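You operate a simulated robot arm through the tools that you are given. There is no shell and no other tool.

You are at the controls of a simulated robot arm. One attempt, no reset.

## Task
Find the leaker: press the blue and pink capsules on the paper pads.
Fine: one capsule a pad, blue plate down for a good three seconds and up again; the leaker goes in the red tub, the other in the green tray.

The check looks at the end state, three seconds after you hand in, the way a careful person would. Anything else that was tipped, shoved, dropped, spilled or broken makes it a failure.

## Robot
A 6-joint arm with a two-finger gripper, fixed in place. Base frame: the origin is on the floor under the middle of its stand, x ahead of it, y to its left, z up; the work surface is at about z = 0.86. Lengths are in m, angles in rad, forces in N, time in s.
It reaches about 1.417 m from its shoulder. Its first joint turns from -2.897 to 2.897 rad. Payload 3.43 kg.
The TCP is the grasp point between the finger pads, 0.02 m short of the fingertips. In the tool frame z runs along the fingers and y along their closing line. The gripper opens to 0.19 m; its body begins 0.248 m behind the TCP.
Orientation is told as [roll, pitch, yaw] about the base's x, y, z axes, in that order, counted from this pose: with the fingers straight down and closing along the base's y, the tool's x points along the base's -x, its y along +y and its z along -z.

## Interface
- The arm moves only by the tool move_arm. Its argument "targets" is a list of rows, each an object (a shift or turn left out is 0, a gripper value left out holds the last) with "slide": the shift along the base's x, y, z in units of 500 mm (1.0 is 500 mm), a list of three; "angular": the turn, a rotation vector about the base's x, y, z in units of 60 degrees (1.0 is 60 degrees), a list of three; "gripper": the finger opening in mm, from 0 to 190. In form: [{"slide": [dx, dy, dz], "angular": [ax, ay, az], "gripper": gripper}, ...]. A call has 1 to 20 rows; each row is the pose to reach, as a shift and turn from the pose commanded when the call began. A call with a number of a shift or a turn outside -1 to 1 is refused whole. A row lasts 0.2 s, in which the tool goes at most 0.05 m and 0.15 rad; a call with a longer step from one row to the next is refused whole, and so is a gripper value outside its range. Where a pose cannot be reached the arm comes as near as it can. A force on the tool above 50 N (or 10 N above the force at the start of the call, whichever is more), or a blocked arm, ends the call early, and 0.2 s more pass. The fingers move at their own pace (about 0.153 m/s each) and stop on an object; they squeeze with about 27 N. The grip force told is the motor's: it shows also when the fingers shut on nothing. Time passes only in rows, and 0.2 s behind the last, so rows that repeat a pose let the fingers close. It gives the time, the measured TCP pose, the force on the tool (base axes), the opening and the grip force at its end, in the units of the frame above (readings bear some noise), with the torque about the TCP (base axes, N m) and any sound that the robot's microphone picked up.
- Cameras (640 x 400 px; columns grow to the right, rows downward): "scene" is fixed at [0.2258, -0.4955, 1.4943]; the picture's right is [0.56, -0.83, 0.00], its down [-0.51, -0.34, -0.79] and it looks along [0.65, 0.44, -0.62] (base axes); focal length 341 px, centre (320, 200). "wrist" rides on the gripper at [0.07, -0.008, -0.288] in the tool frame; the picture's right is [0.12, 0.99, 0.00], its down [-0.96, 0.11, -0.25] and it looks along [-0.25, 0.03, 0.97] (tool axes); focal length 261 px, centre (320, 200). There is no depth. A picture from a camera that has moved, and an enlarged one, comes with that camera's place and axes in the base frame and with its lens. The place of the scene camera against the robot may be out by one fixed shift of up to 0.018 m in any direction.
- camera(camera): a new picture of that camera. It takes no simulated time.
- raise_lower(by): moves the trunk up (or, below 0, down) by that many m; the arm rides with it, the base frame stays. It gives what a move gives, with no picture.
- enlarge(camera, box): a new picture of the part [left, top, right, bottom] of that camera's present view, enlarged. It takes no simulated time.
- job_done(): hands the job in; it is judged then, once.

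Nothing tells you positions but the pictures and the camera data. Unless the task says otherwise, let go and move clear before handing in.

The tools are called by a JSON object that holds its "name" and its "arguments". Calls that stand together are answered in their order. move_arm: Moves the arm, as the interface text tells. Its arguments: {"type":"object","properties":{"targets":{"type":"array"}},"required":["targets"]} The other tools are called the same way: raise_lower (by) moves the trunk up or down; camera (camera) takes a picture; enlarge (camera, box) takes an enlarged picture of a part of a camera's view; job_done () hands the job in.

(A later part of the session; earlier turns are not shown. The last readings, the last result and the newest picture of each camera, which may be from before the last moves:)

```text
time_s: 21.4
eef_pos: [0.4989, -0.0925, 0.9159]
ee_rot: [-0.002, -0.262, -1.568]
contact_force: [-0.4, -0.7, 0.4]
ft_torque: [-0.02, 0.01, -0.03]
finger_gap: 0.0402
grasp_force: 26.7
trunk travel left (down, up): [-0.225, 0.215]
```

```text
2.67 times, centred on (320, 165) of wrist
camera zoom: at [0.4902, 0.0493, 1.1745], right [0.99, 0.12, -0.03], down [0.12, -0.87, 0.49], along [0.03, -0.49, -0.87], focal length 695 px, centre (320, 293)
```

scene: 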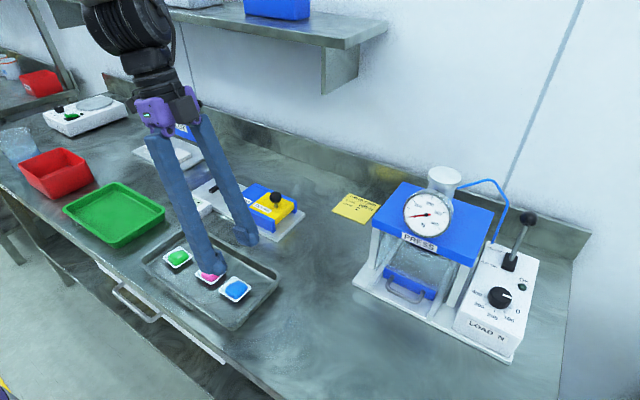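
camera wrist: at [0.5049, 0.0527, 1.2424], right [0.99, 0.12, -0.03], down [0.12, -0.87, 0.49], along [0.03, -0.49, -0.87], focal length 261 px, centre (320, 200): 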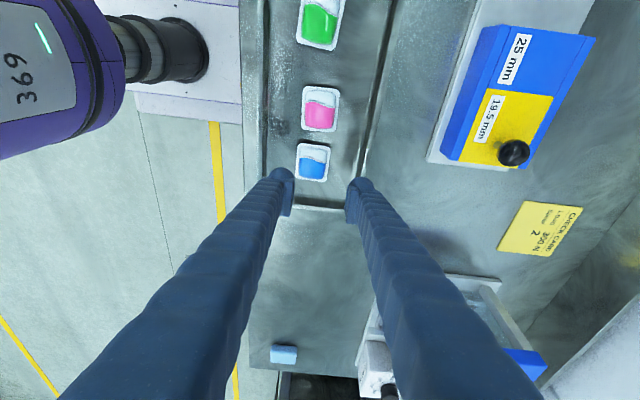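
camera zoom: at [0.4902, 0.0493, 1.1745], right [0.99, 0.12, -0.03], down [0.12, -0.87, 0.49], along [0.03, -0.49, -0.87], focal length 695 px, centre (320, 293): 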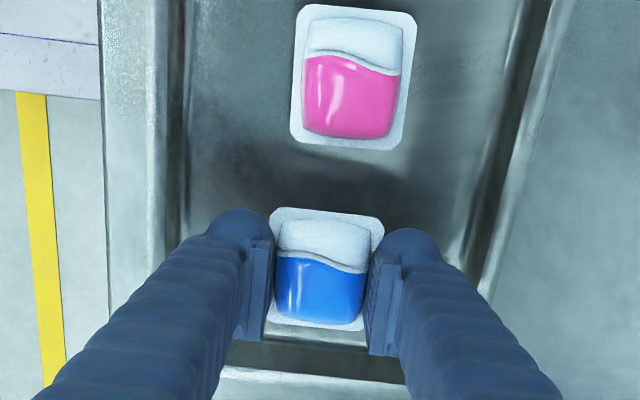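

The blue capsule is held level at 40 mm grip. I raise it and carry it toward the stand while turning the gripper back so the fingers close along y.

{"name": "move_arm", "arguments": {"targets": [{"slide": [0, 0, 0.08]}, {"slide": [0, 0, 0.16]}, {"slide": [0, 0, 0.24]}, {"slide": [0, 0, 0.288]}, {"slide": [0.027, 0.087, 0.288], "angular": [0, 0, 0.111]}, {"slide": [0.054, 0.174, 0.288], "angular": [0, 0, 0.222]}, {"slide": [0.081, 0.261, 0.288], "angular": [0, 0, 0.333]}, {"slide": [0.108, 0.348, 0.288], "angular": [0, 0, 0.444]}, {"slide": [0.135, 0.435, 0.288], "angular": [0, 0, 0.555]}, {"slide": [0.162, 0.522, 0.288], "angular": [0, 0, 0.666]}, {"slide": [0.189, 0.609, 0.288], "angular": [0, 0, 0.777]}, {"slide": [0.216, 0.696, 0.288], "angular": [0, 0, 0.888]}, {"slide": [0.242, 0.785, 0.288], "angular": [0, 0, 1.0]}]}}

{"name": "move_arm", "arguments": {"targets": [{"slide": [0.023, 0.079, 0], "angular": [0, 0, 0.0714]}, {"slide": [0.046, 0.158, 0], "angular": [0, 0, 0.1428]}, {"slide": [0.069, 0.237, 0], "angular": [0, 0, 0.2142]}, {"slide": [0.092, 0.316, 0], "angular": [0, 0, 0.2856]}, {"slide": [0.115, 0.395, 0], "angular": [0, 0, 0.357]}, {"slide": [0.138, 0.474, 0], "angular": [0, 0, 0.4284]}, {"slide": [0.16, 0.554, 0], "angular": [0, 0, 0.5]}, {"slide": [0.16, 0.554, 0], "angular": [0, 0, 0.5]}]}}

{"name": "camera", "arguments": {"camera": "wrist"}}

{"name": "camera", "arguments": {"camera": "scene"}}

```text
time_s: 24.1
eef_pos: [0.6204, 0.3004, 1.0586]
ee_rot: [-0.002, -0.261, -0.519]
contact_force: [-0.4, 0.8, -0.1]
ft_torque: [0.0, -0.02, 0.02]
finger_gap: 0.0406
grasp_force: 26.8
trunk travel left (down, up): [-0.225, 0.215]
```

```text
time_s: 25.9
eef_pos: [0.7, 0.5769, 1.06]
ee_rot: [0.002, -0.261, 0.001]
contact_force: [0.6, 0.8, -0.1]
ft_torque: [-0.06, -0.03, -0.03]
finger_gap: 0.0401
grasp_force: 26.9
trunk travel left (down, up): [-0.225, 0.215]
```

```text
taken
camera wrist: at [0.5566, 0.5691, 1.3194], right [-0.12, 0.99, -0.03], down [0.87, 0.12, 0.49], along [0.49, 0.03, -0.87], focal length 261 px, centre (320, 200)
```

wrist: 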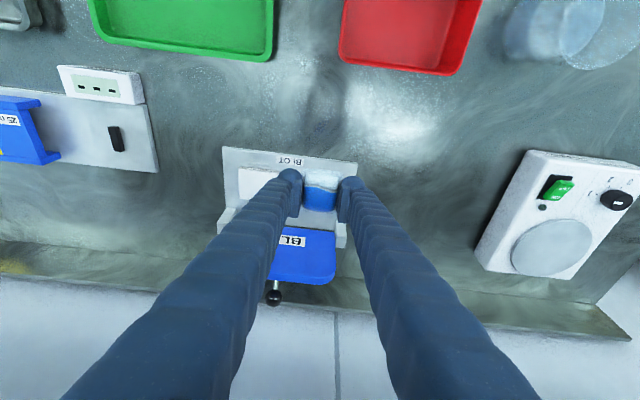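

```text
taken
```

scene: 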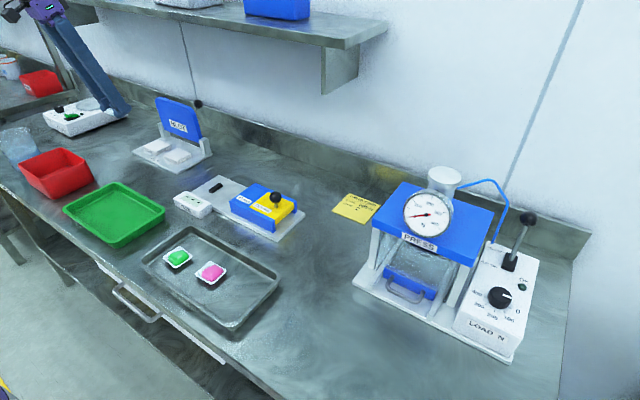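

Blue hangs level over the stand's front. I move it over pad B (y≈0.577) at z≈0.96 and look again to refine.

{"name": "move_arm", "arguments": {"targets": [{"slide": [0.05, 0, -0.05]}, {"slide": [0.1, 0, -0.1]}, {"slide": [0.15, 0, -0.15]}, {"slide": [0.156, 0, -0.2]}, {"slide": [0.156, 0, -0.2]}]}}

{"name": "camera", "arguments": {"camera": "wrist"}}

{"name": "enlarge", "arguments": {"camera": "scene", "box": [120, 70, 220, 180]}}

{"name": "enlarge", "arguments": {"camera": "wrist", "box": [230, 120, 390, 260]}}

```text
time_s: 27.1
eef_pos: [0.7778, 0.5766, 0.9606]
ee_rot: [0.0, -0.261, 0.002]
contact_force: [0.7, -0.7, -0.4]
ft_torque: [0.01, 0.03, 0.01]
finger_gap: 0.04
grasp_force: 26.8
trunk travel left (down, up): [-0.225, 0.215]
```

```text
taken
camera wrist: at [0.635, 0.5679, 1.2189], right [-0.12, 0.99, -0.03], down [0.87, 0.12, 0.49], along [0.49, 0.03, -0.87], focal length 261 px, centre (320, 200)
```

wrist: 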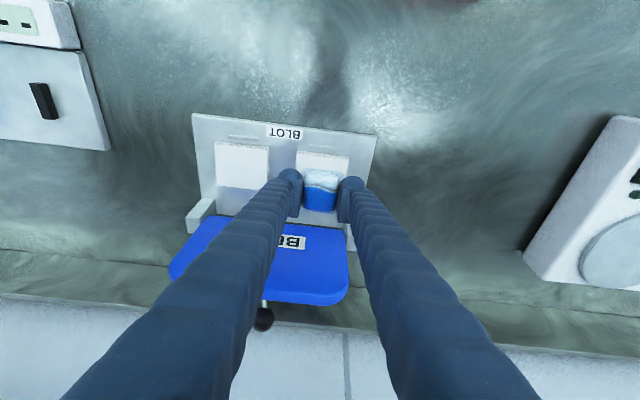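

```text
3.64 times, centred on (170, 125) of scene
camera zoom: at [0.2258, -0.4955, 1.4943], right [0.56, -0.83, 0.0], down [-0.51, -0.34, -0.79], along [0.65, 0.44, -0.62], focal length 1239 px, centre (866, 473)
```

zoom: 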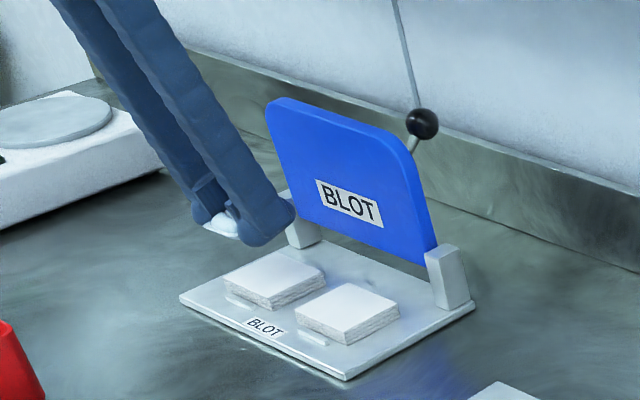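

```text
2.86 times, centred on (310, 190) of wrist
camera zoom: at [0.635, 0.5679, 1.2189], right [-0.12, 0.99, -0.03], down [0.87, 0.12, 0.49], along [0.49, 0.03, -0.87], focal length 745 px, centre (349, 229)
```

zoom: 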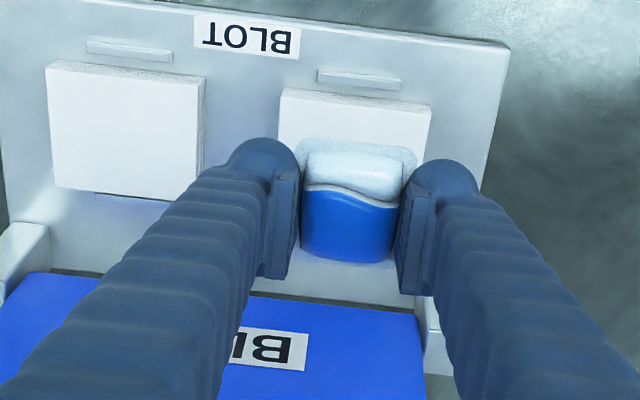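

Pad B's top face centre works out at (0.785, 0.575) and pad A's at (0.785, 0.463). I centre over pad B and go down toward it.

{"name": "move_arm", "arguments": {"targets": [{"slide": [0.014, -0.003, -0.02]}, {"slide": [0.014, -0.003, -0.05]}, {"slide": [0.014, -0.003, -0.08]}, {"slide": [0.014, -0.003, -0.09]}, {"slide": [0.014, -0.003, -0.09]}]}}

{"name": "enlarge", "arguments": {"camera": "scene", "box": [120, 90, 220, 180]}}

{"name": "enlarge", "arguments": {"camera": "wrist", "box": [230, 100, 390, 260]}}

```text
time_s: 28.4
eef_pos: [0.7854, 0.5745, 0.9138]
ee_rot: [-0.001, -0.262, 0.002]
contact_force: [-0.6, 1.0, 0.1]
ft_torque: [0.0, -0.03, 0.0]
finger_gap: 0.0399
grasp_force: 27.1
trunk travel left (down, up): [-0.225, 0.215]
```

```text
4.44 times, centred on (170, 135) of scene
camera zoom: at [0.2258, -0.4955, 1.4943], right [0.56, -0.83, 0.0], down [-0.51, -0.34, -0.79], along [0.65, 0.44, -0.62], focal length 1514 px, centre (987, 489)
```

zoom: 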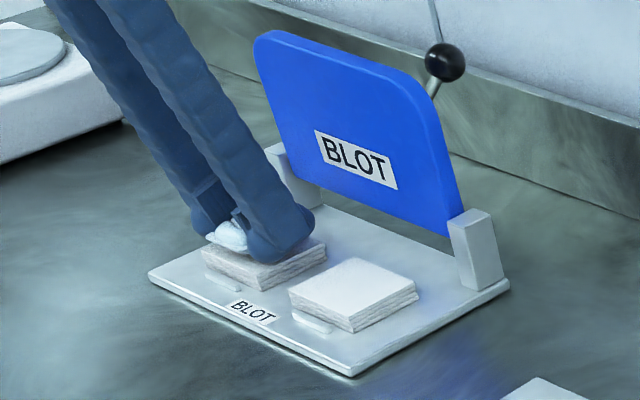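

```text
2.50 times, centred on (310, 180) of wrist
camera zoom: at [0.6417, 0.5662, 1.1736], right [-0.12, 0.99, -0.03], down [0.87, 0.12, 0.49], along [0.49, 0.03, -0.87], focal length 652 px, centre (345, 250)
```

zoom: 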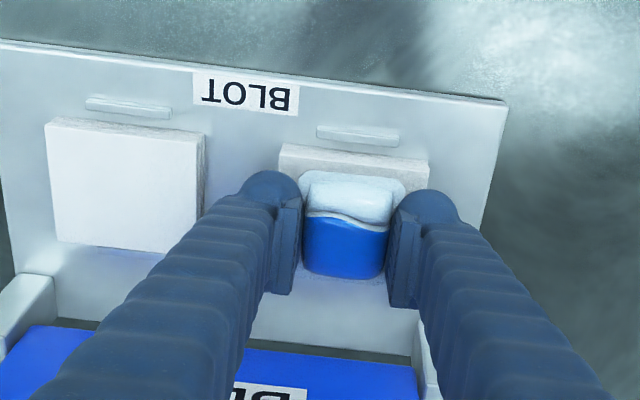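

Blue is centred over pad B and almost on it. I lower it in 3 mm steps and watch the force.

{"name": "move_arm", "arguments": {"targets": [{"slide": [0, 0, -0.004]}, {"slide": [0, 0, -0.008]}, {"slide": [0, 0, -0.008]}]}}

{"name": "move_arm", "arguments": {"targets": [{"slide": [0, 0, -0.004]}, {"slide": [0, 0, -0.004]}]}}

{"name": "enlarge", "arguments": {"camera": "scene", "box": [130, 110, 200, 170]}}

```text
time_s: 29.1
eef_pos: [0.7859, 0.5746, 0.9101]
ee_rot: [0.001, -0.261, 0.002]
contact_force: [0.6, 0.3, 1.1]
ft_torque: [0.03, -0.03, -0.01]
finger_gap: 0.04
grasp_force: 27.4
trunk travel left (down, up): [-0.225, 0.215]
```

```text
time_s: 29.8
eef_pos: [0.7854, 0.5757, 0.9102]
ee_rot: [0.001, -0.26, -0.001]
contact_force: [0.4, -0.7, 9.0]
ft_torque: [0.12, 0.03, 0.03]
finger_gap: 0.0401
grasp_force: 26.8
trunk travel left (down, up): [-0.225, 0.215]
```

```text
6.67 times, centred on (165, 140) of scene
camera zoom: at [0.2258, -0.4955, 1.4943], right [0.56, -0.83, 0.0], down [-0.51, -0.34, -0.79], along [0.65, 0.44, -0.62], focal length 2272 px, centre (1353, 600)
```

zoom: 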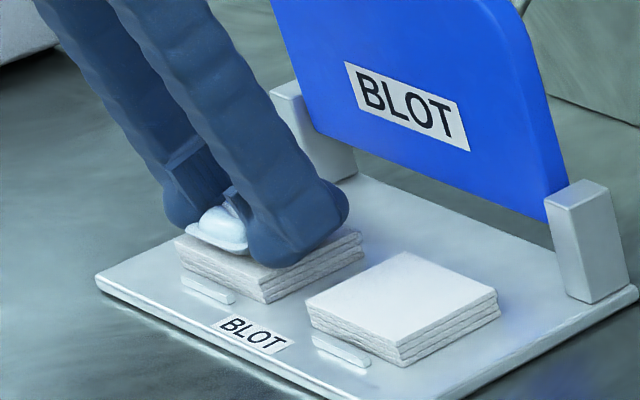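

Contact at 9 N with the TCP at z 0.910: blue rests on pad B. I open the fingers moderately and rise straight up.

{"name": "move_arm", "arguments": {"targets": [{"slide": [0, 0, 0.001], "gripper": 50}, {"slide": [0, 0, 0.002], "gripper": 60}, {"slide": [0, 0, 0.002], "gripper": 66}, {"slide": [0, 0, 0.002], "gripper": 66}]}}

{"name": "move_arm", "arguments": {"targets": [{"slide": [0, 0, 0.02]}, {"slide": [0, 0, 0.06]}, {"slide": [-0.02, 0, 0.12]}, {"slide": [-0.05, 0, 0.18]}, {"slide": [-0.1, -0.02, 0.24]}, {"slide": [-0.14, -0.05, 0.28]}]}}

{"name": "enlarge", "arguments": {"camera": "scene", "box": [110, 80, 220, 180]}}

{"name": "camera", "arguments": {"camera": "wrist"}}

```text
time_s: 30.8
eef_pos: [0.7855, 0.5742, 0.9089]
ee_rot: [0.0, -0.26, 0.002]
contact_force: [-0.1, 0.4, 0.5]
ft_torque: [-0.01, 0.0, 0.0]
finger_gap: 0.0661
grasp_force: 0.0
trunk travel left (down, up): [-0.225, 0.215]
```

```text
time_s: 32.1
eef_pos: [0.7147, 0.5497, 1.0495]
ee_rot: [0.002, -0.262, 0.001]
contact_force: [-0.3, 0.5, -0.2]
ft_torque: [0.03, -0.04, 0.02]
finger_gap: 0.066
grasp_force: 0.0
trunk travel left (down, up): [-0.225, 0.215]
```

```text
4.00 times, centred on (165, 130) of scene
camera zoom: at [0.2258, -0.4955, 1.4943], right [0.56, -0.83, 0.0], down [-0.51, -0.34, -0.79], along [0.65, 0.44, -0.62], focal length 1363 px, centre (940, 480)
```

zoom: 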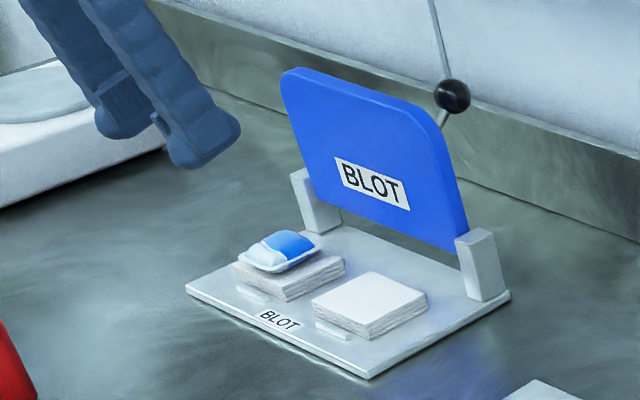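

```text
taken
camera wrist: at [0.5714, 0.5409, 1.3095], right [-0.12, 0.99, -0.03], down [0.87, 0.12, 0.49], along [0.49, 0.03, -0.87], focal length 261 px, centre (320, 200)
```

wrist: 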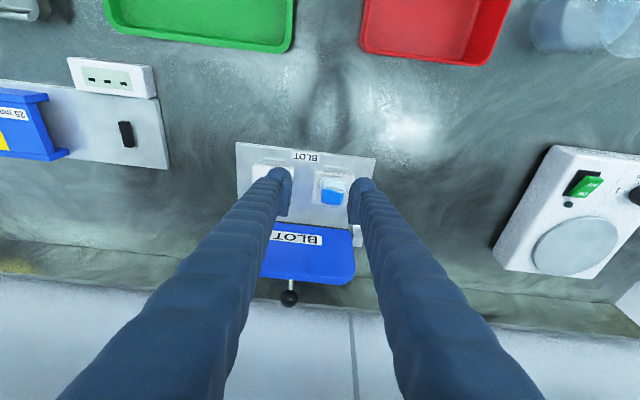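

Blue sits on pad B. I enlarge to check that it sits level and well inside the pad.

{"name": "enlarge", "arguments": {"camera": "scene", "box": [140, 125, 200, 175]}}

{"name": "enlarge", "arguments": {"camera": "wrist", "box": [225, 130, 395, 310]}}

```text
8.00 times, centred on (170, 150) of scene
camera zoom: at [0.2258, -0.4955, 1.4943], right [0.56, -0.83, 0.0], down [-0.51, -0.34, -0.79], along [0.65, 0.44, -0.62], focal length 2726 px, centre (1520, 600)
```

zoom: 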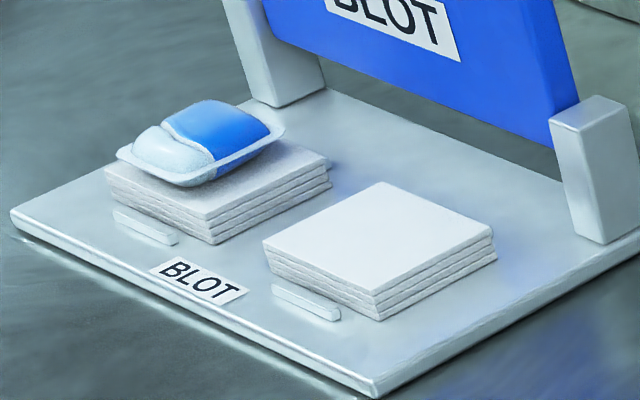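

```text
2.22 times, centred on (310, 220) of wrist
camera zoom: at [0.5714, 0.5409, 1.3095], right [-0.12, 0.99, -0.03], down [0.87, 0.12, 0.49], along [0.49, 0.03, -0.87], focal length 579 px, centre (342, 156)
```

zoom: 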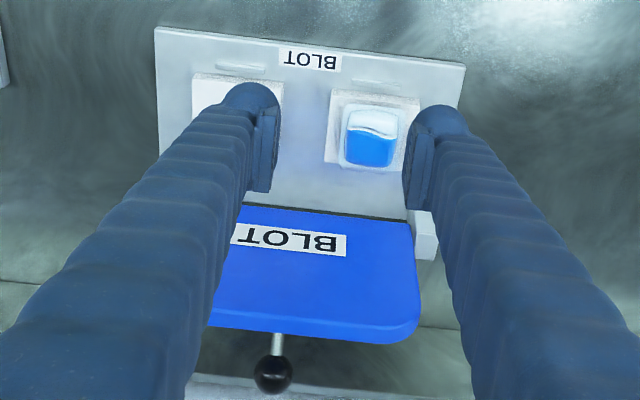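

Blue sits level and inside pad B. Next I go back for pink, reversing the path with the fingers turning to close along x again.

{"name": "move_arm", "arguments": {"targets": [{"slide": [-0.028, -0.083, 0], "angular": [0, 0, -0.083]}, {"slide": [-0.056, -0.166, 0], "angular": [0, 0, -0.166]}, {"slide": [-0.084, -0.249, 0], "angular": [0, 0, -0.249]}, {"slide": [-0.112, -0.332, 0], "angular": [0, 0, -0.332]}, {"slide": [-0.14, -0.415, 0], "angular": [0, 0, -0.415]}, {"slide": [-0.168, -0.5, 0], "angular": [0, 0, -0.5]}]}}

{"name": "move_arm", "arguments": {"targets": [{"slide": [-0.031, -0.078, 0], "angular": [0, 0, -0.125], "gripper": 60}, {"slide": [-0.062, -0.156, 0], "angular": [0, 0, -0.25]}, {"slide": [-0.093, -0.234, 0], "angular": [0, 0, -0.375]}, {"slide": [-0.124, -0.312, 0], "angular": [0, 0, -0.5]}, {"slide": [-0.155, -0.39, 0], "angular": [0, 0, -0.625]}, {"slide": [-0.186, -0.468, 0], "angular": [0, 0, -0.75]}, {"slide": [-0.217, -0.546, 0], "angular": [0, 0, -0.875]}, {"slide": [-0.248, -0.624, 0], "angular": [0, 0, -1.0]}, {"slide": [-0.248, -0.624, 0], "angular": [0, 0, -1.0]}]}}

{"name": "camera", "arguments": {"camera": "wrist"}}

{"name": "camera", "arguments": {"camera": "scene"}}

```text
time_s: 33.5
eef_pos: [0.6308, 0.3001, 1.0504]
ee_rot: [0.0, -0.261, -0.522]
contact_force: [-0.3, -0.2, -0.4]
ft_torque: [-0.03, -0.01, -0.03]
finger_gap: 0.0658
grasp_force: 0.1
trunk travel left (down, up): [-0.225, 0.215]
```

```text
time_s: 35.5
eef_pos: [0.506, -0.0127, 1.0498]
ee_rot: [-0.003, -0.261, -1.571]
contact_force: [0.3, -0.3, 1.3]
ft_torque: [0.09, 0.02, -0.03]
finger_gap: 0.0598
grasp_force: 0.1
trunk travel left (down, up): [-0.225, 0.215]
```

```text
taken
camera wrist: at [0.4974, 0.1298, 1.3094], right [0.99, 0.12, -0.03], down [0.12, -0.87, 0.49], along [0.03, -0.49, -0.87], focal length 261 px, centre (320, 200)
```

wrist: 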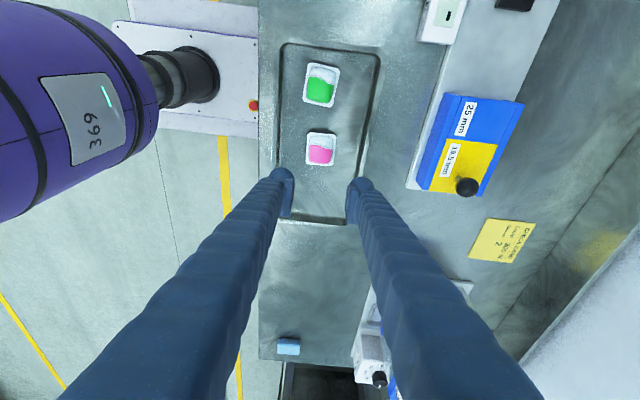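

```text
taken
```

scene: 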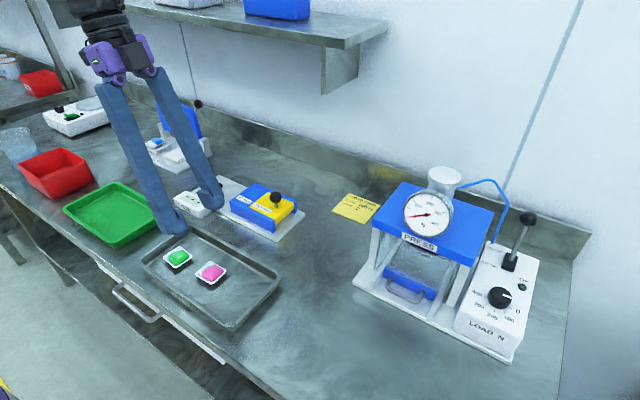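

Pink's centre is about (0.502, -0.015). I move over it, descend to z≈0.93 and check centring.

{"name": "move_arm", "arguments": {"targets": [{"slide": [-0.008, -0.005, -0.06]}, {"slide": [-0.008, -0.005, -0.12]}, {"slide": [-0.008, -0.005, -0.18]}, {"slide": [-0.008, -0.005, -0.236]}, {"slide": [-0.008, -0.005, -0.236]}]}}

{"name": "enlarge", "arguments": {"camera": "wrist", "box": [260, 90, 380, 240]}}

{"name": "enlarge", "arguments": {"camera": "scene", "box": [150, 220, 290, 320]}}

```text
time_s: 36.8
eef_pos: [0.5031, -0.0151, 0.9324]
ee_rot: [0.003, -0.262, -1.569]
contact_force: [0.0, -0.6, 0.2]
ft_torque: [-0.03, 0.05, -0.01]
finger_gap: 0.0601
grasp_force: 0.1
trunk travel left (down, up): [-0.225, 0.215]
```

```text
2.67 times, centred on (320, 165) of wrist
camera zoom: at [0.4941, 0.1268, 1.1912], right [0.99, 0.12, -0.03], down [0.12, -0.87, 0.49], along [0.03, -0.49, -0.87], focal length 695 px, centre (320, 293)
```

zoom: 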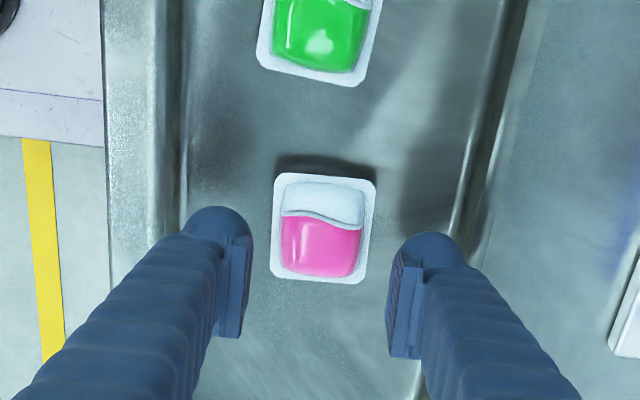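

```text
4.00 times, centred on (220, 270) of scene
camera zoom: at [0.2258, -0.4955, 1.4943], right [0.56, -0.83, 0.0], down [-0.51, -0.34, -0.79], along [0.65, 0.44, -0.62], focal length 1363 px, centre (720, -80)
```

zoom: 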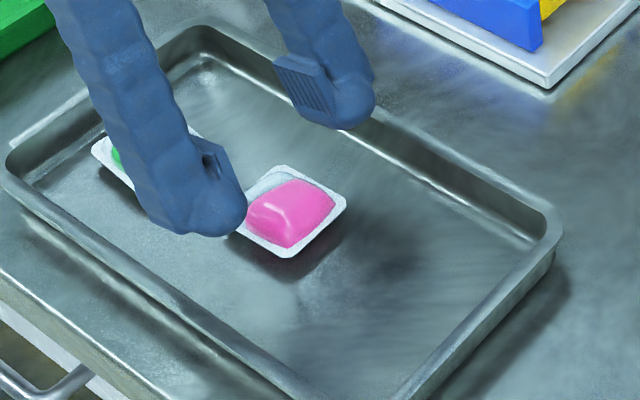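

Pink is centred to within 2 mm; I correct, go down to z≈0.889 (just above floor contact) and close.

{"name": "move_arm", "arguments": {"targets": [{"slide": [-0.0038, -0.002, -0.03]}, {"slide": [-0.0038, -0.002, -0.06]}, {"slide": [-0.0038, -0.002, -0.08]}, {"slide": [-0.0038, -0.002, -0.086]}, {"slide": [-0.0038, -0.002, -0.086]}]}}

{"name": "move_arm", "arguments": {"targets": [{"gripper": 52}, {"gripper": 44}, {"gripper": 38}, {"gripper": 38}, {"gripper": 38}]}}

{"name": "enlarge", "arguments": {"camera": "scene", "box": [150, 220, 290, 320]}}

{"name": "enlarge", "arguments": {"camera": "wrist", "box": [260, 90, 380, 240]}}

```text
time_s: 38.0
eef_pos: [0.5016, -0.016, 0.8893]
ee_rot: [-0.001, -0.26, -1.568]
contact_force: [-0.8, 0.3, 0.6]
ft_torque: [0.0, 0.02, -0.02]
finger_gap: 0.0601
grasp_force: 0.1
trunk travel left (down, up): [-0.225, 0.215]
```

```text
time_s: 39.1
eef_pos: [0.5017, -0.0155, 0.8892]
ee_rot: [-0.001, -0.262, -1.568]
contact_force: [0.2, 0.4, -0.5]
ft_torque: [0.02, 0.02, 0.01]
finger_gap: 0.0394
grasp_force: 26.5
trunk travel left (down, up): [-0.225, 0.215]
```

```text
4.00 times, centred on (220, 270) of scene
camera zoom: at [0.2258, -0.4955, 1.4943], right [0.56, -0.83, 0.0], down [-0.51, -0.34, -0.79], along [0.65, 0.44, -0.62], focal length 1363 px, centre (720, -80)
```

zoom: 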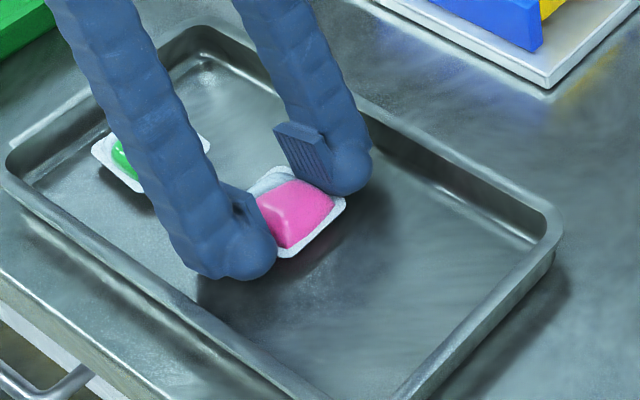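

```text
2.67 times, centred on (320, 165) of wrist
camera zoom: at [0.492, 0.1263, 1.1482], right [0.99, 0.12, -0.03], down [0.12, -0.87, 0.49], along [0.03, -0.49, -0.87], focal length 695 px, centre (320, 293)
```

zoom: 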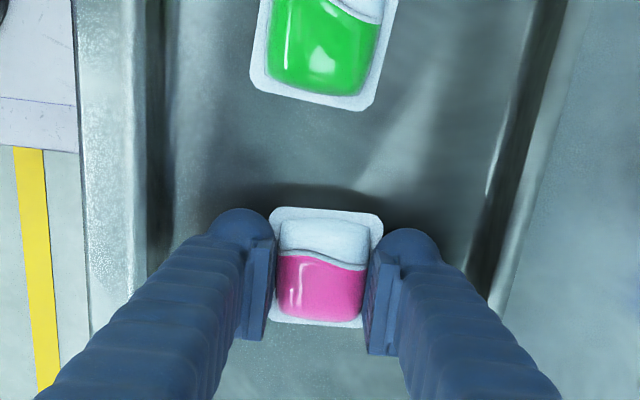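

Pink is gripped at 39 mm with no downward load. I lift and carry it toward pad A, turning the fingers back along y.

{"name": "move_arm", "arguments": {"targets": [{"slide": [0, 0, 0.03]}, {"slide": [0, 0, 0.1]}, {"slide": [0, 0, 0.18]}, {"slide": [0, 0, 0.26]}, {"slide": [0, 0, 0.33]}, {"slide": [0.027, 0.066, 0.33], "angular": [0, 0, 0.125]}, {"slide": [0.054, 0.132, 0.33], "angular": [0, 0, 0.25]}, {"slide": [0.081, 0.198, 0.33], "angular": [0, 0, 0.375]}, {"slide": [0.108, 0.264, 0.33], "angular": [0, 0, 0.5]}, {"slide": [0.135, 0.33, 0.33], "angular": [0, 0, 0.625]}, {"slide": [0.162, 0.396, 0.33], "angular": [0, 0, 0.75]}, {"slide": [0.189, 0.462, 0.33], "angular": [0, 0, 0.875]}, {"slide": [0.216, 0.531, 0.33], "angular": [0, 0, 1.0]}]}}

{"name": "move_arm", "arguments": {"targets": [{"slide": [0.03, 0.071, 0], "angular": [0, 0, 0.083]}, {"slide": [0.06, 0.142, 0], "angular": [0, 0, 0.166]}, {"slide": [0.09, 0.213, 0], "angular": [0, 0, 0.249]}, {"slide": [0.12, 0.284, 0], "angular": [0, 0, 0.332]}, {"slide": [0.15, 0.355, 0], "angular": [0, 0, 0.415]}, {"slide": [0.18, 0.427, 0], "angular": [0, 0, 0.5]}, {"slide": [0.18, 0.427, 0], "angular": [0, 0, 0.5]}]}}

{"name": "camera", "arguments": {"camera": "wrist"}}

{"name": "camera", "arguments": {"camera": "scene"}}

```text
time_s: 42.0
eef_pos: [0.609, 0.251, 1.0533]
ee_rot: [-0.002, -0.264, -0.519]
contact_force: [-0.1, -0.3, -0.3]
ft_torque: [-0.04, 0.01, 0.0]
finger_gap: 0.0395
grasp_force: 27.1
trunk travel left (down, up): [-0.225, 0.215]
```

```text
time_s: 43.5
eef_pos: [0.6986, 0.4631, 1.0535]
ee_rot: [0.0, -0.262, 0.002]
contact_force: [-0.3, 0.0, -0.7]
ft_torque: [-0.06, -0.01, -0.03]
finger_gap: 0.0392
grasp_force: 26.7
trunk travel left (down, up): [-0.225, 0.215]
```

```text
taken
camera wrist: at [0.5557, 0.455, 1.3134], right [-0.12, 0.99, -0.03], down [0.87, 0.12, 0.49], along [0.49, 0.03, -0.87], focal length 261 px, centre (320, 200)
```

wrist: 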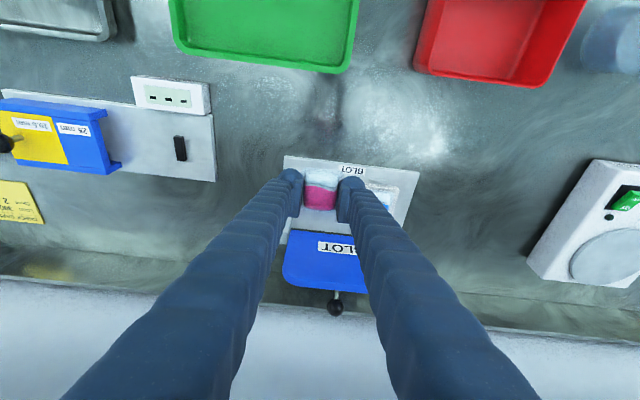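

```text
taken
```

scene: 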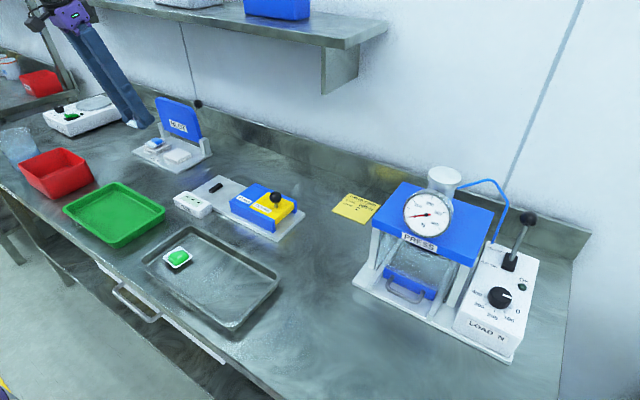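

Pink hangs level before pad A. I move above pad A and down to z≈0.92, then check.

{"name": "move_arm", "arguments": {"targets": [{"slide": [0.05, 0, -0.05]}, {"slide": [0.1, 0, -0.1]}, {"slide": [0.15, 0, -0.15]}, {"slide": [0.173, 0, -0.2]}, {"slide": [0.173, 0, -0.24]}, {"slide": [0.173, 0, -0.266]}, {"slide": [0.173, 0, -0.266]}]}}

{"name": "enlarge", "arguments": {"camera": "wrist", "box": [230, 100, 410, 260]}}

{"name": "enlarge", "arguments": {"camera": "scene", "box": [120, 90, 220, 180]}}

```text
time_s: 45.1
eef_pos: [0.7854, 0.4634, 0.9202]
ee_rot: [0.0, -0.26, 0.002]
contact_force: [-0.2, 0.9, -0.2]
ft_torque: [-0.03, -0.02, 0.0]
finger_gap: 0.0392
grasp_force: 26.5
trunk travel left (down, up): [-0.225, 0.215]
```

```text
2.50 times, centred on (320, 180) of wrist
camera zoom: at [0.6421, 0.4551, 1.1793], right [-0.12, 0.99, -0.03], down [0.87, 0.12, 0.49], along [0.49, 0.03, -0.87], focal length 652 px, centre (320, 250)
```

zoom: 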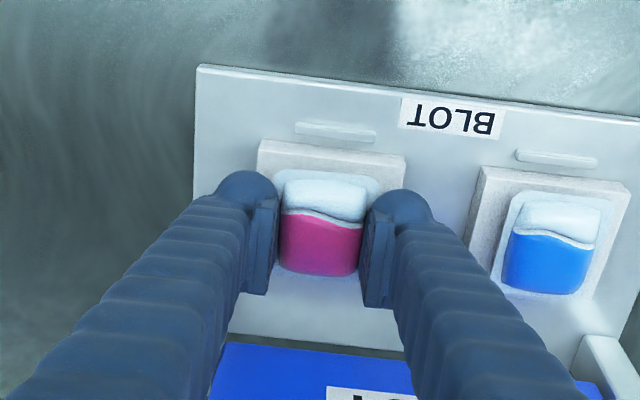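

```text
4.44 times, centred on (170, 135) of scene
camera zoom: at [0.2258, -0.4955, 1.4943], right [0.56, -0.83, 0.0], down [-0.51, -0.34, -0.79], along [0.65, 0.44, -0.62], focal length 1514 px, centre (987, 489)
```

zoom: 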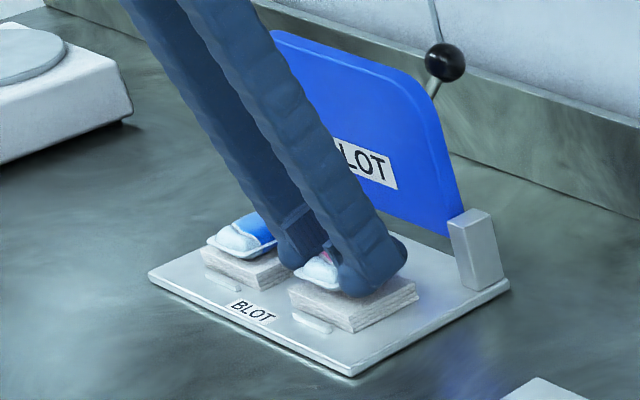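

Both line up well. I lower pink onto pad A in small steps.

{"name": "move_arm", "arguments": {"targets": [{"slide": [0, 0.001, -0.01]}, {"slide": [0, 0.001, -0.016]}, {"slide": [0, 0.001, -0.016]}]}}

{"name": "move_arm", "arguments": {"targets": [{"slide": [0, 0, -0.003]}, {"slide": [0, 0, -0.003]}]}}

```text
time_s: 46.0
eef_pos: [0.7853, 0.4641, 0.9122]
ee_rot: [0.0, -0.261, 0.004]
contact_force: [1.2, 0.0, 1.7]
ft_torque: [0.08, 0.0, 0.0]
finger_gap: 0.0395
grasp_force: 26.6
trunk travel left (down, up): [-0.225, 0.215]
```

```text
time_s: 46.5
eef_pos: [0.7843, 0.4646, 0.9104]
ee_rot: [0.001, -0.263, 0.002]
contact_force: [0.5, -0.9, 3.9]
ft_torque: [-0.08, 0.0, 0.03]
finger_gap: 0.0396
grasp_force: 27.0
trunk travel left (down, up): [-0.225, 0.215]
```

Pink touches down on pad A (about 4 N). I open to 60 mm, then rise straight up and back out.

{"name": "move_arm", "arguments": {"targets": [{"slide": [0, 0, 0], "gripper": 46}, {"slide": [0, 0, 0.001], "gripper": 54}, {"slide": [0, 0, 0.001], "gripper": 60}, {"slide": [0, 0, 0.001], "gripper": 60}]}}

{"name": "move_arm", "arguments": {"targets": [{"slide": [0, 0, 0.02]}, {"slide": [0, 0, 0.06]}, {"slide": [0, 0, 0.12]}, {"slide": [-0.04, 0.01, 0.2]}, {"slide": [-0.1, 0.04, 0.26]}, {"slide": [-0.16, 0.08, 0.32]}, {"slide": [-0.22, 0.112, 0.38]}]}}

{"name": "enlarge", "arguments": {"camera": "scene", "box": [130, 90, 220, 180]}}

{"name": "camera", "arguments": {"camera": "wrist"}}

```text
time_s: 47.5
eef_pos: [0.7854, 0.4649, 0.9115]
ee_rot: [-0.001, -0.261, 0.002]
contact_force: [-0.5, -0.6, -0.6]
ft_torque: [-0.01, 0.02, -0.02]
finger_gap: 0.0598
grasp_force: 0.0
trunk travel left (down, up): [-0.225, 0.215]
```

```text
time_s: 49.1
eef_pos: [0.6737, 0.5197, 1.1012]
ee_rot: [0.001, -0.263, 0.001]
contact_force: [-0.2, 0.3, -0.3]
ft_torque: [0.02, -0.08, 0.02]
finger_gap: 0.0599
grasp_force: 0.0
trunk travel left (down, up): [-0.225, 0.215]
```

```text
4.44 times, centred on (175, 135) of scene
camera zoom: at [0.2258, -0.4955, 1.4943], right [0.56, -0.83, 0.0], down [-0.51, -0.34, -0.79], along [0.65, 0.44, -0.62], focal length 1514 px, centre (964, 489)
```

zoom: 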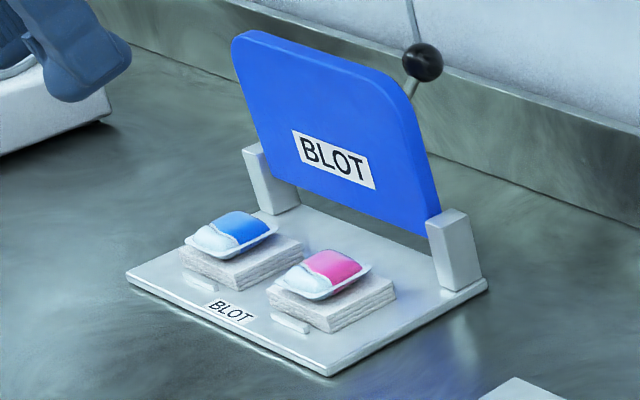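

```text
taken
camera wrist: at [0.5312, 0.5111, 1.3611], right [-0.12, 0.99, -0.03], down [0.87, 0.12, 0.49], along [0.49, 0.03, -0.87], focal length 261 px, centre (320, 200)
```

wrist: 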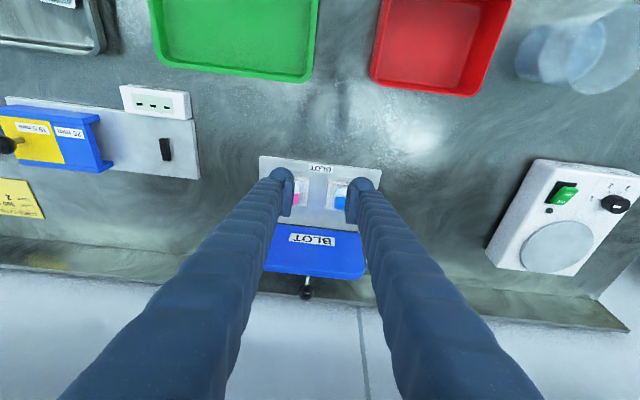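

Both capsules sit on their pads. Now the plate: I enlarge it from here to refine knob, plate edge and hinge.

{"name": "enlarge", "arguments": {"camera": "wrist", "box": [250, 140, 390, 310]}}

{"name": "enlarge", "arguments": {"camera": "scene", "box": [160, 90, 215, 170]}}

```text
2.35 times, centred on (320, 225) of wrist
camera zoom: at [0.5312, 0.5111, 1.3611], right [-0.12, 0.99, -0.03], down [0.87, 0.12, 0.49], along [0.49, 0.03, -0.87], focal length 613 px, centre (320, 141)
```

zoom: 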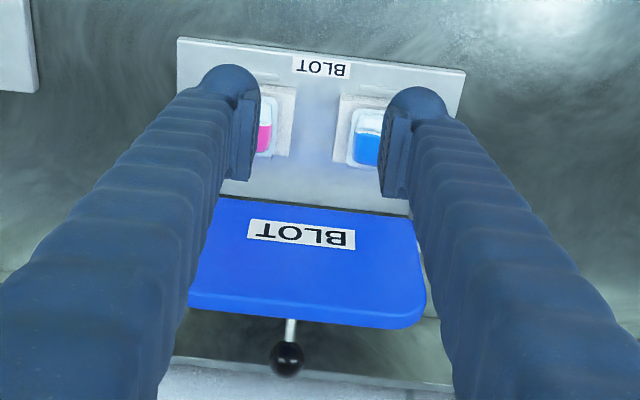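

```text
5.00 times, centred on (188, 130) of scene
camera zoom: at [0.2258, -0.4955, 1.4943], right [0.56, -0.83, 0.0], down [-0.51, -0.34, -0.79], along [0.65, 0.44, -0.62], focal length 1704 px, centre (982, 550)
```

zoom: 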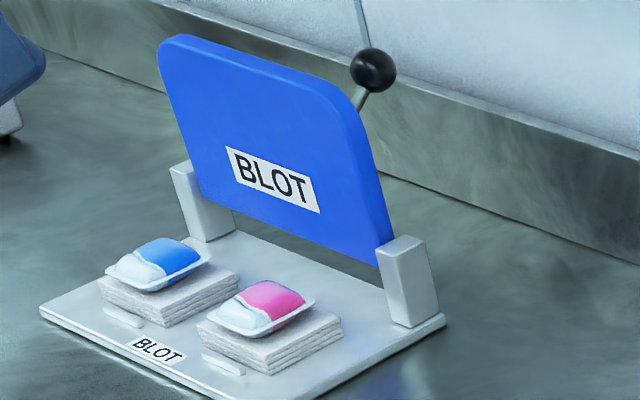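

The knob again resolves to about (0.950, 0.521, 0.999). I tilt the tool to 40° (staying well clear of the shelf) and move to a standoff on the knob's approach line above the plate.

{"name": "move_arm", "arguments": {"targets": [{"slide": [0, 0, 0.03], "angular": [0, -0.1, 0]}, {"slide": [0, 0, 0.06], "angular": [0, -0.2, 0]}, {"slide": [0, 0, 0.1], "angular": [0, -0.3, 0]}, {"slide": [0, 0, 0.1], "angular": [0, -0.4167, 0]}, {"slide": [0.06, 0.001, 0.1], "angular": [0, -0.4167, 0]}, {"slide": [0.13, 0.002, 0.1], "angular": [0, -0.4167, 0]}, {"slide": [0.2, 0.002, 0.1], "angular": [0, -0.4167, 0]}, {"slide": [0.28, 0.002, 0.08], "angular": [0, -0.4167, 0]}, {"slide": [0.33, 0.002, 0.06], "angular": [0, -0.4167, 0]}, {"slide": [0.33, 0.002, 0.06], "angular": [0, -0.4167, 0]}]}}

{"name": "camera", "arguments": {"camera": "wrist"}}

{"name": "camera", "arguments": {"camera": "scene"}}

{"name": "enlarge", "arguments": {"camera": "scene", "box": [100, 40, 240, 180]}}

```text
time_s: 51.4
eef_pos: [0.8411, 0.5217, 1.1317]
ee_rot: [0.0, -0.699, 0.001]
contact_force: [-0.5, 0.8, -0.4]
ft_torque: [0.0, 0.02, -0.03]
finger_gap: 0.0601
grasp_force: 0.1
trunk travel left (down, up): [-0.225, 0.215]
```

```text
taken
camera wrist: at [0.6022, 0.5124, 1.3065], right [-0.09, 0.99, -0.08], down [0.58, 0.12, 0.81], along [0.81, 0.03, -0.58], focal length 261 px, centre (320, 200)
```

wrist: 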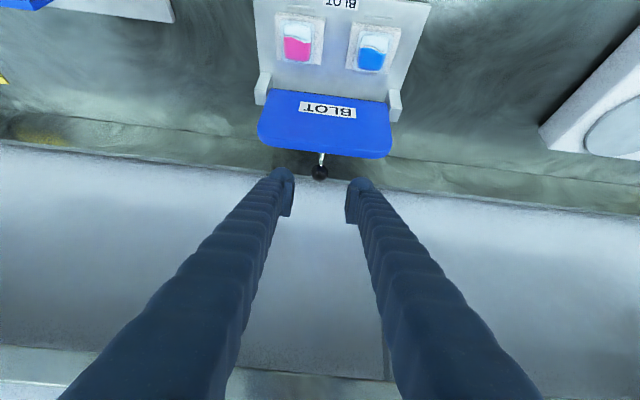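

```text
taken
```

scene: 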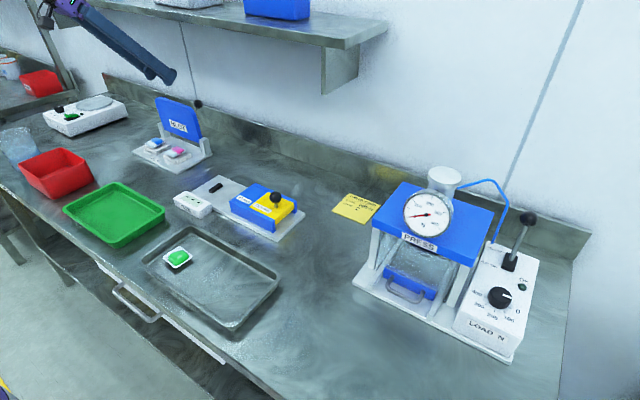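

```text
2.86 times, centred on (170, 110) of scene
camera zoom: at [0.2258, -0.4955, 1.4943], right [0.56, -0.83, 0.0], down [-0.51, -0.34, -0.79], along [0.65, 0.44, -0.62], focal length 974 px, centre (749, 457)
```

zoom: 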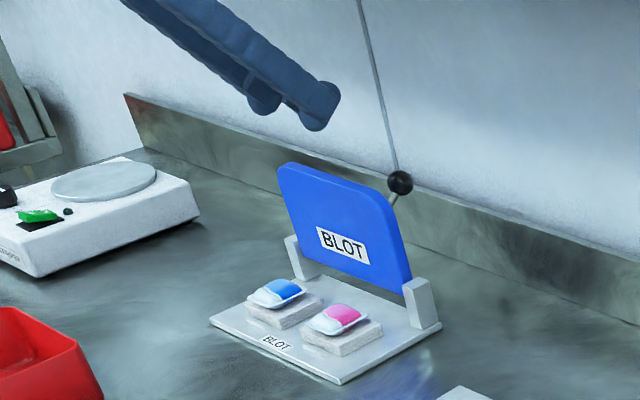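

The standoff is clean and the knob lies between the fingers. I enlarge the knob for a precise position.

{"name": "enlarge", "arguments": {"camera": "wrist", "box": [250, 80, 400, 220]}}

{"name": "enlarge", "arguments": {"camera": "wrist", "box": [290, 140, 350, 200]}}

```text
2.86 times, centred on (325, 150) of wrist
camera zoom: at [0.6022, 0.5124, 1.3065], right [-0.09, 0.99, -0.08], down [0.58, 0.12, 0.81], along [0.81, 0.03, -0.58], focal length 745 px, centre (306, 343)
```

zoom: 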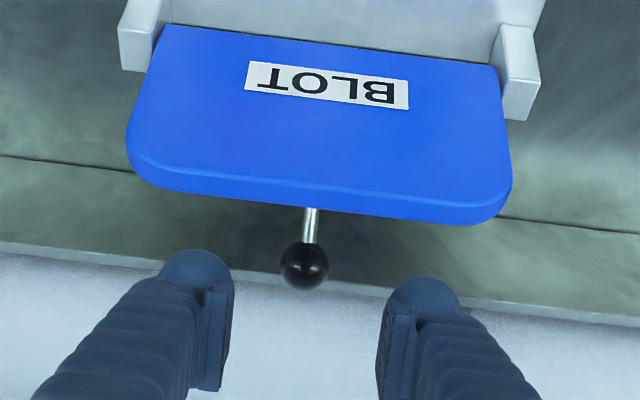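

```text
6.67 times, centred on (320, 170) of wrist
camera zoom: at [0.6022, 0.5124, 1.3065], right [-0.09, 0.99, -0.08], down [0.58, 0.12, 0.81], along [0.81, 0.03, -0.58], focal length 1738 px, centre (320, 400)
```

zoom: 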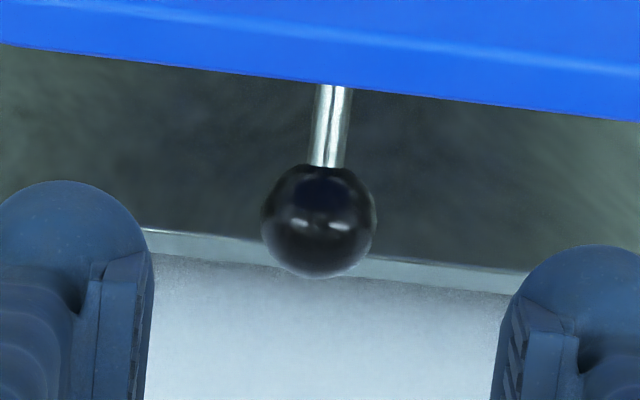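

Ball centre is at (0.950, 0.5203, 0.9985), diameter about 30 mm, and I'm on its 40° approach line. I advance along the line to bring the TCP onto the ball, fingers still open.

{"name": "move_arm", "arguments": {"targets": [{"slide": [0.04, -0.001, -0.048]}, {"slide": [0.08, -0.002, -0.097]}, {"slide": [0.12, -0.003, -0.146]}, {"slide": [0.16, -0.003, -0.194]}, {"slide": [0.195, -0.003, -0.237]}, {"slide": [0.195, -0.003, -0.237]}]}}

{"name": "enlarge", "arguments": {"camera": "wrist", "box": [250, 80, 400, 240]}}

{"name": "enlarge", "arguments": {"camera": "scene", "box": [100, 40, 240, 180]}}

```text
time_s: 52.8
eef_pos: [0.9377, 0.5178, 1.0124]
ee_rot: [0.002, -0.7, 0.0]
contact_force: [0.4, 0.3, 0.3]
ft_torque: [-0.04, 0.02, 0.0]
finger_gap: 0.0603
grasp_force: 0.0
trunk travel left (down, up): [-0.225, 0.215]
```

```text
2.50 times, centred on (325, 160) of wrist
camera zoom: at [0.6986, 0.5103, 1.1878], right [-0.09, 0.99, -0.08], down [0.58, 0.12, 0.81], along [0.81, 0.03, -0.58], focal length 652 px, centre (308, 300)
```

zoom: 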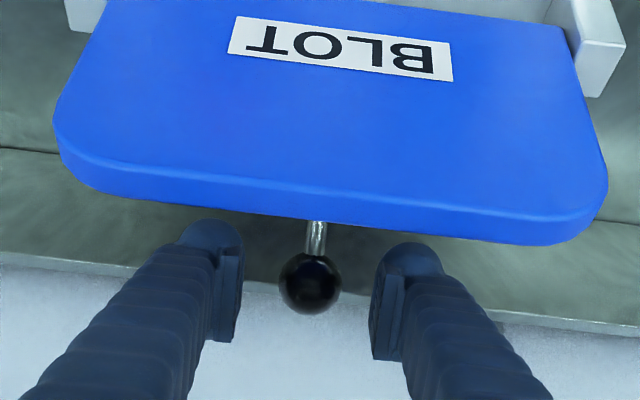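

```text
2.86 times, centred on (170, 110) of scene
camera zoom: at [0.2258, -0.4955, 1.4943], right [0.56, -0.83, 0.0], down [-0.51, -0.34, -0.79], along [0.65, 0.44, -0.62], focal length 974 px, centre (749, 457)
```

zoom: 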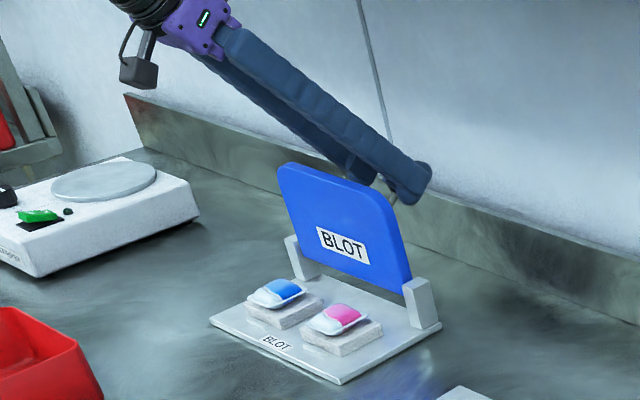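

The fingers straddle the ball, 2 mm off in y. I finish the approach, centre in y, and close gently in steps to find the ball's width.

{"name": "move_arm", "arguments": {"targets": [{"slide": [0.011, 0.004, -0.0125]}, {"slide": [0.022, 0.004, -0.025]}, {"slide": [0.022, 0.004, -0.025], "gripper": 44}, {"slide": [0.022, 0.004, -0.025], "gripper": 36}, {"slide": [0.022, 0.004, -0.025], "gripper": 34}]}}

{"name": "enlarge", "arguments": {"camera": "wrist", "box": [270, 130, 370, 240]}}

{"name": "enlarge", "arguments": {"camera": "scene", "box": [150, 60, 230, 160]}}

```text
time_s: 54.0
eef_pos: [0.9491, 0.5214, 1.0004]
ee_rot: [0.0, -0.698, 0.0]
contact_force: [0.6, 0.3, -0.4]
ft_torque: [0.0, 0.01, 0.01]
finger_gap: 0.0338
grasp_force: 0.1
trunk travel left (down, up): [-0.225, 0.215]
```

```text
3.64 times, centred on (320, 185) of wrist
camera zoom: at [0.7098, 0.5123, 1.175], right [-0.09, 0.99, -0.08], down [0.58, 0.12, 0.81], along [0.81, 0.03, -0.59], focal length 948 px, centre (320, 254)
```

zoom: 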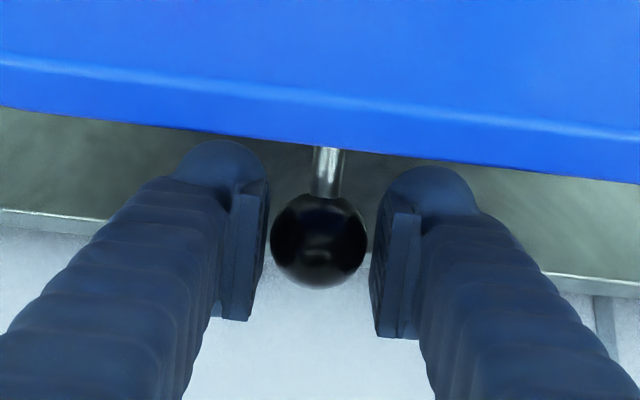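

```text
4.00 times, centred on (190, 110) of scene
camera zoom: at [0.2258, -0.4955, 1.4943], right [0.56, -0.83, 0.0], down [-0.51, -0.34, -0.79], along [0.65, 0.44, -0.62], focal length 1363 px, centre (840, 560)
```

zoom: 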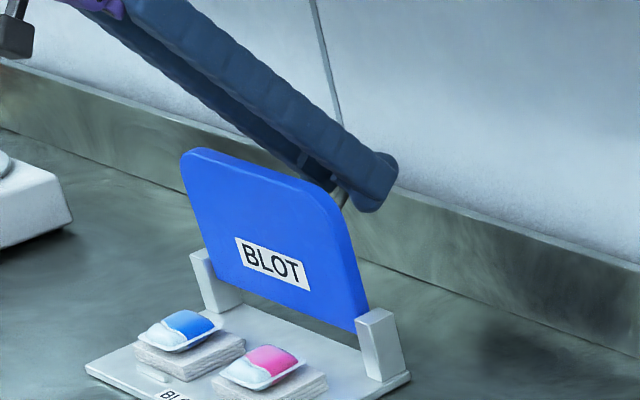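

The ball sits centred between the pads. I close a mm at a time to grip it lightly.

{"name": "move_arm", "arguments": {"targets": [{"gripper": 31}, {"gripper": 30}, {"gripper": 30}]}}

{"name": "move_arm", "arguments": {"targets": [{"gripper": 29.5}, {"gripper": 29}, {"gripper": 29}]}}

```text
time_s: 54.8
eef_pos: [0.9498, 0.5193, 0.9985]
ee_rot: [0.0, -0.697, 0.004]
contact_force: [-0.3, -1.7, -1.1]
ft_torque: [-0.01, -0.01, -0.04]
finger_gap: 0.0308
grasp_force: 0.7
trunk travel left (down, up): [-0.225, 0.215]
```

```text
time_s: 55.5
eef_pos: [0.9487, 0.5203, 1.0006]
ee_rot: [-0.001, -0.697, 0.002]
contact_force: [0.4, -3.2, -1.0]
ft_torque: [-0.01, -0.03, -0.01]
finger_gap: 0.0307
grasp_force: 45.5
trunk travel left (down, up): [-0.225, 0.215]
```

The ball is 30.7 mm wide. I ease the command to 30 for a lighter hold and shift y by half a millimetre to relieve the side force.

{"name": "move_arm", "arguments": {"targets": [{"slide": [0, -0.001, 0], "gripper": 30}, {"slide": [0, -0.001, 0], "gripper": 30}, {"slide": [0, -0.001, 0], "gripper": 30}]}}

```text
time_s: 56.4
eef_pos: [0.9496, 0.5194, 1.0004]
ee_rot: [-0.001, -0.696, 0.003]
contact_force: [-0.9, -2.5, -1.0]
ft_torque: [-0.01, 0.03, -0.05]
finger_gap: 0.0308
grasp_force: 37.5
trunk travel left (down, up): [-0.225, 0.215]
```

{"name": "move_arm", "arguments": {"targets": [{"slide": [0, -0.0008, 0], "gripper": 30.5}, {"slide": [0, -0.0008, 0], "gripper": 30.5}, {"slide": [0, -0.0008, 0], "gripper": 30.5}]}}

```text
time_s: 57.1
eef_pos: [0.9495, 0.5193, 0.9997]
ee_rot: [0.001, -0.698, 0.001]
contact_force: [0.1, 0.6, 0.1]
ft_torque: [0.01, -0.02, 0.01]
finger_gap: 0.0308
grasp_force: 37.6
trunk travel left (down, up): [-0.225, 0.215]
```

The grip on the knob is settled with no side force. I begin the swing: a first 5° step along the estimated arc (hinge about x 0.865, z 0.908), watching the force.

{"name": "move_arm", "arguments": {"targets": [{"slide": [-0.0055, 0, 0.0047]}, {"slide": [-0.011, 0, 0.0094]}, {"slide": [-0.0166, 0, 0.014]}, {"slide": [-0.0166, 0, 0.014]}]}}

{"name": "enlarge", "arguments": {"camera": "scene", "box": [130, 60, 230, 180]}}

```text
time_s: 58.1
eef_pos: [0.9404, 0.5209, 1.0076]
ee_rot: [0.001, -0.696, 0.001]
contact_force: [0.2, 0.6, 0.7]
ft_torque: [0.03, -0.01, -0.01]
finger_gap: 0.0314
grasp_force: 0.5
trunk travel left (down, up): [-0.225, 0.215]
```

```text
3.33 times, centred on (180, 120) of scene
camera zoom: at [0.2258, -0.4955, 1.4943], right [0.56, -0.83, 0.0], down [-0.51, -0.34, -0.79], along [0.65, 0.44, -0.62], focal length 1136 px, centre (787, 467)
```

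zoom: 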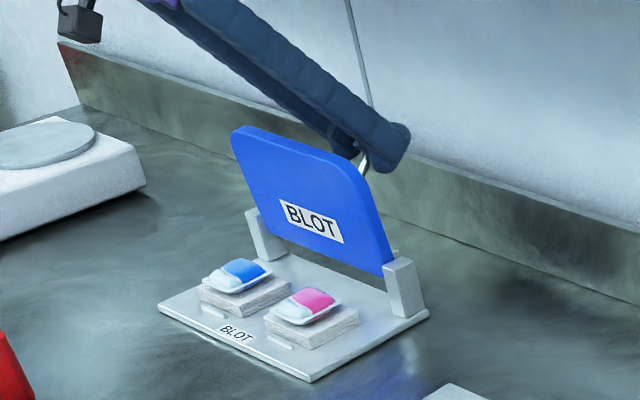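

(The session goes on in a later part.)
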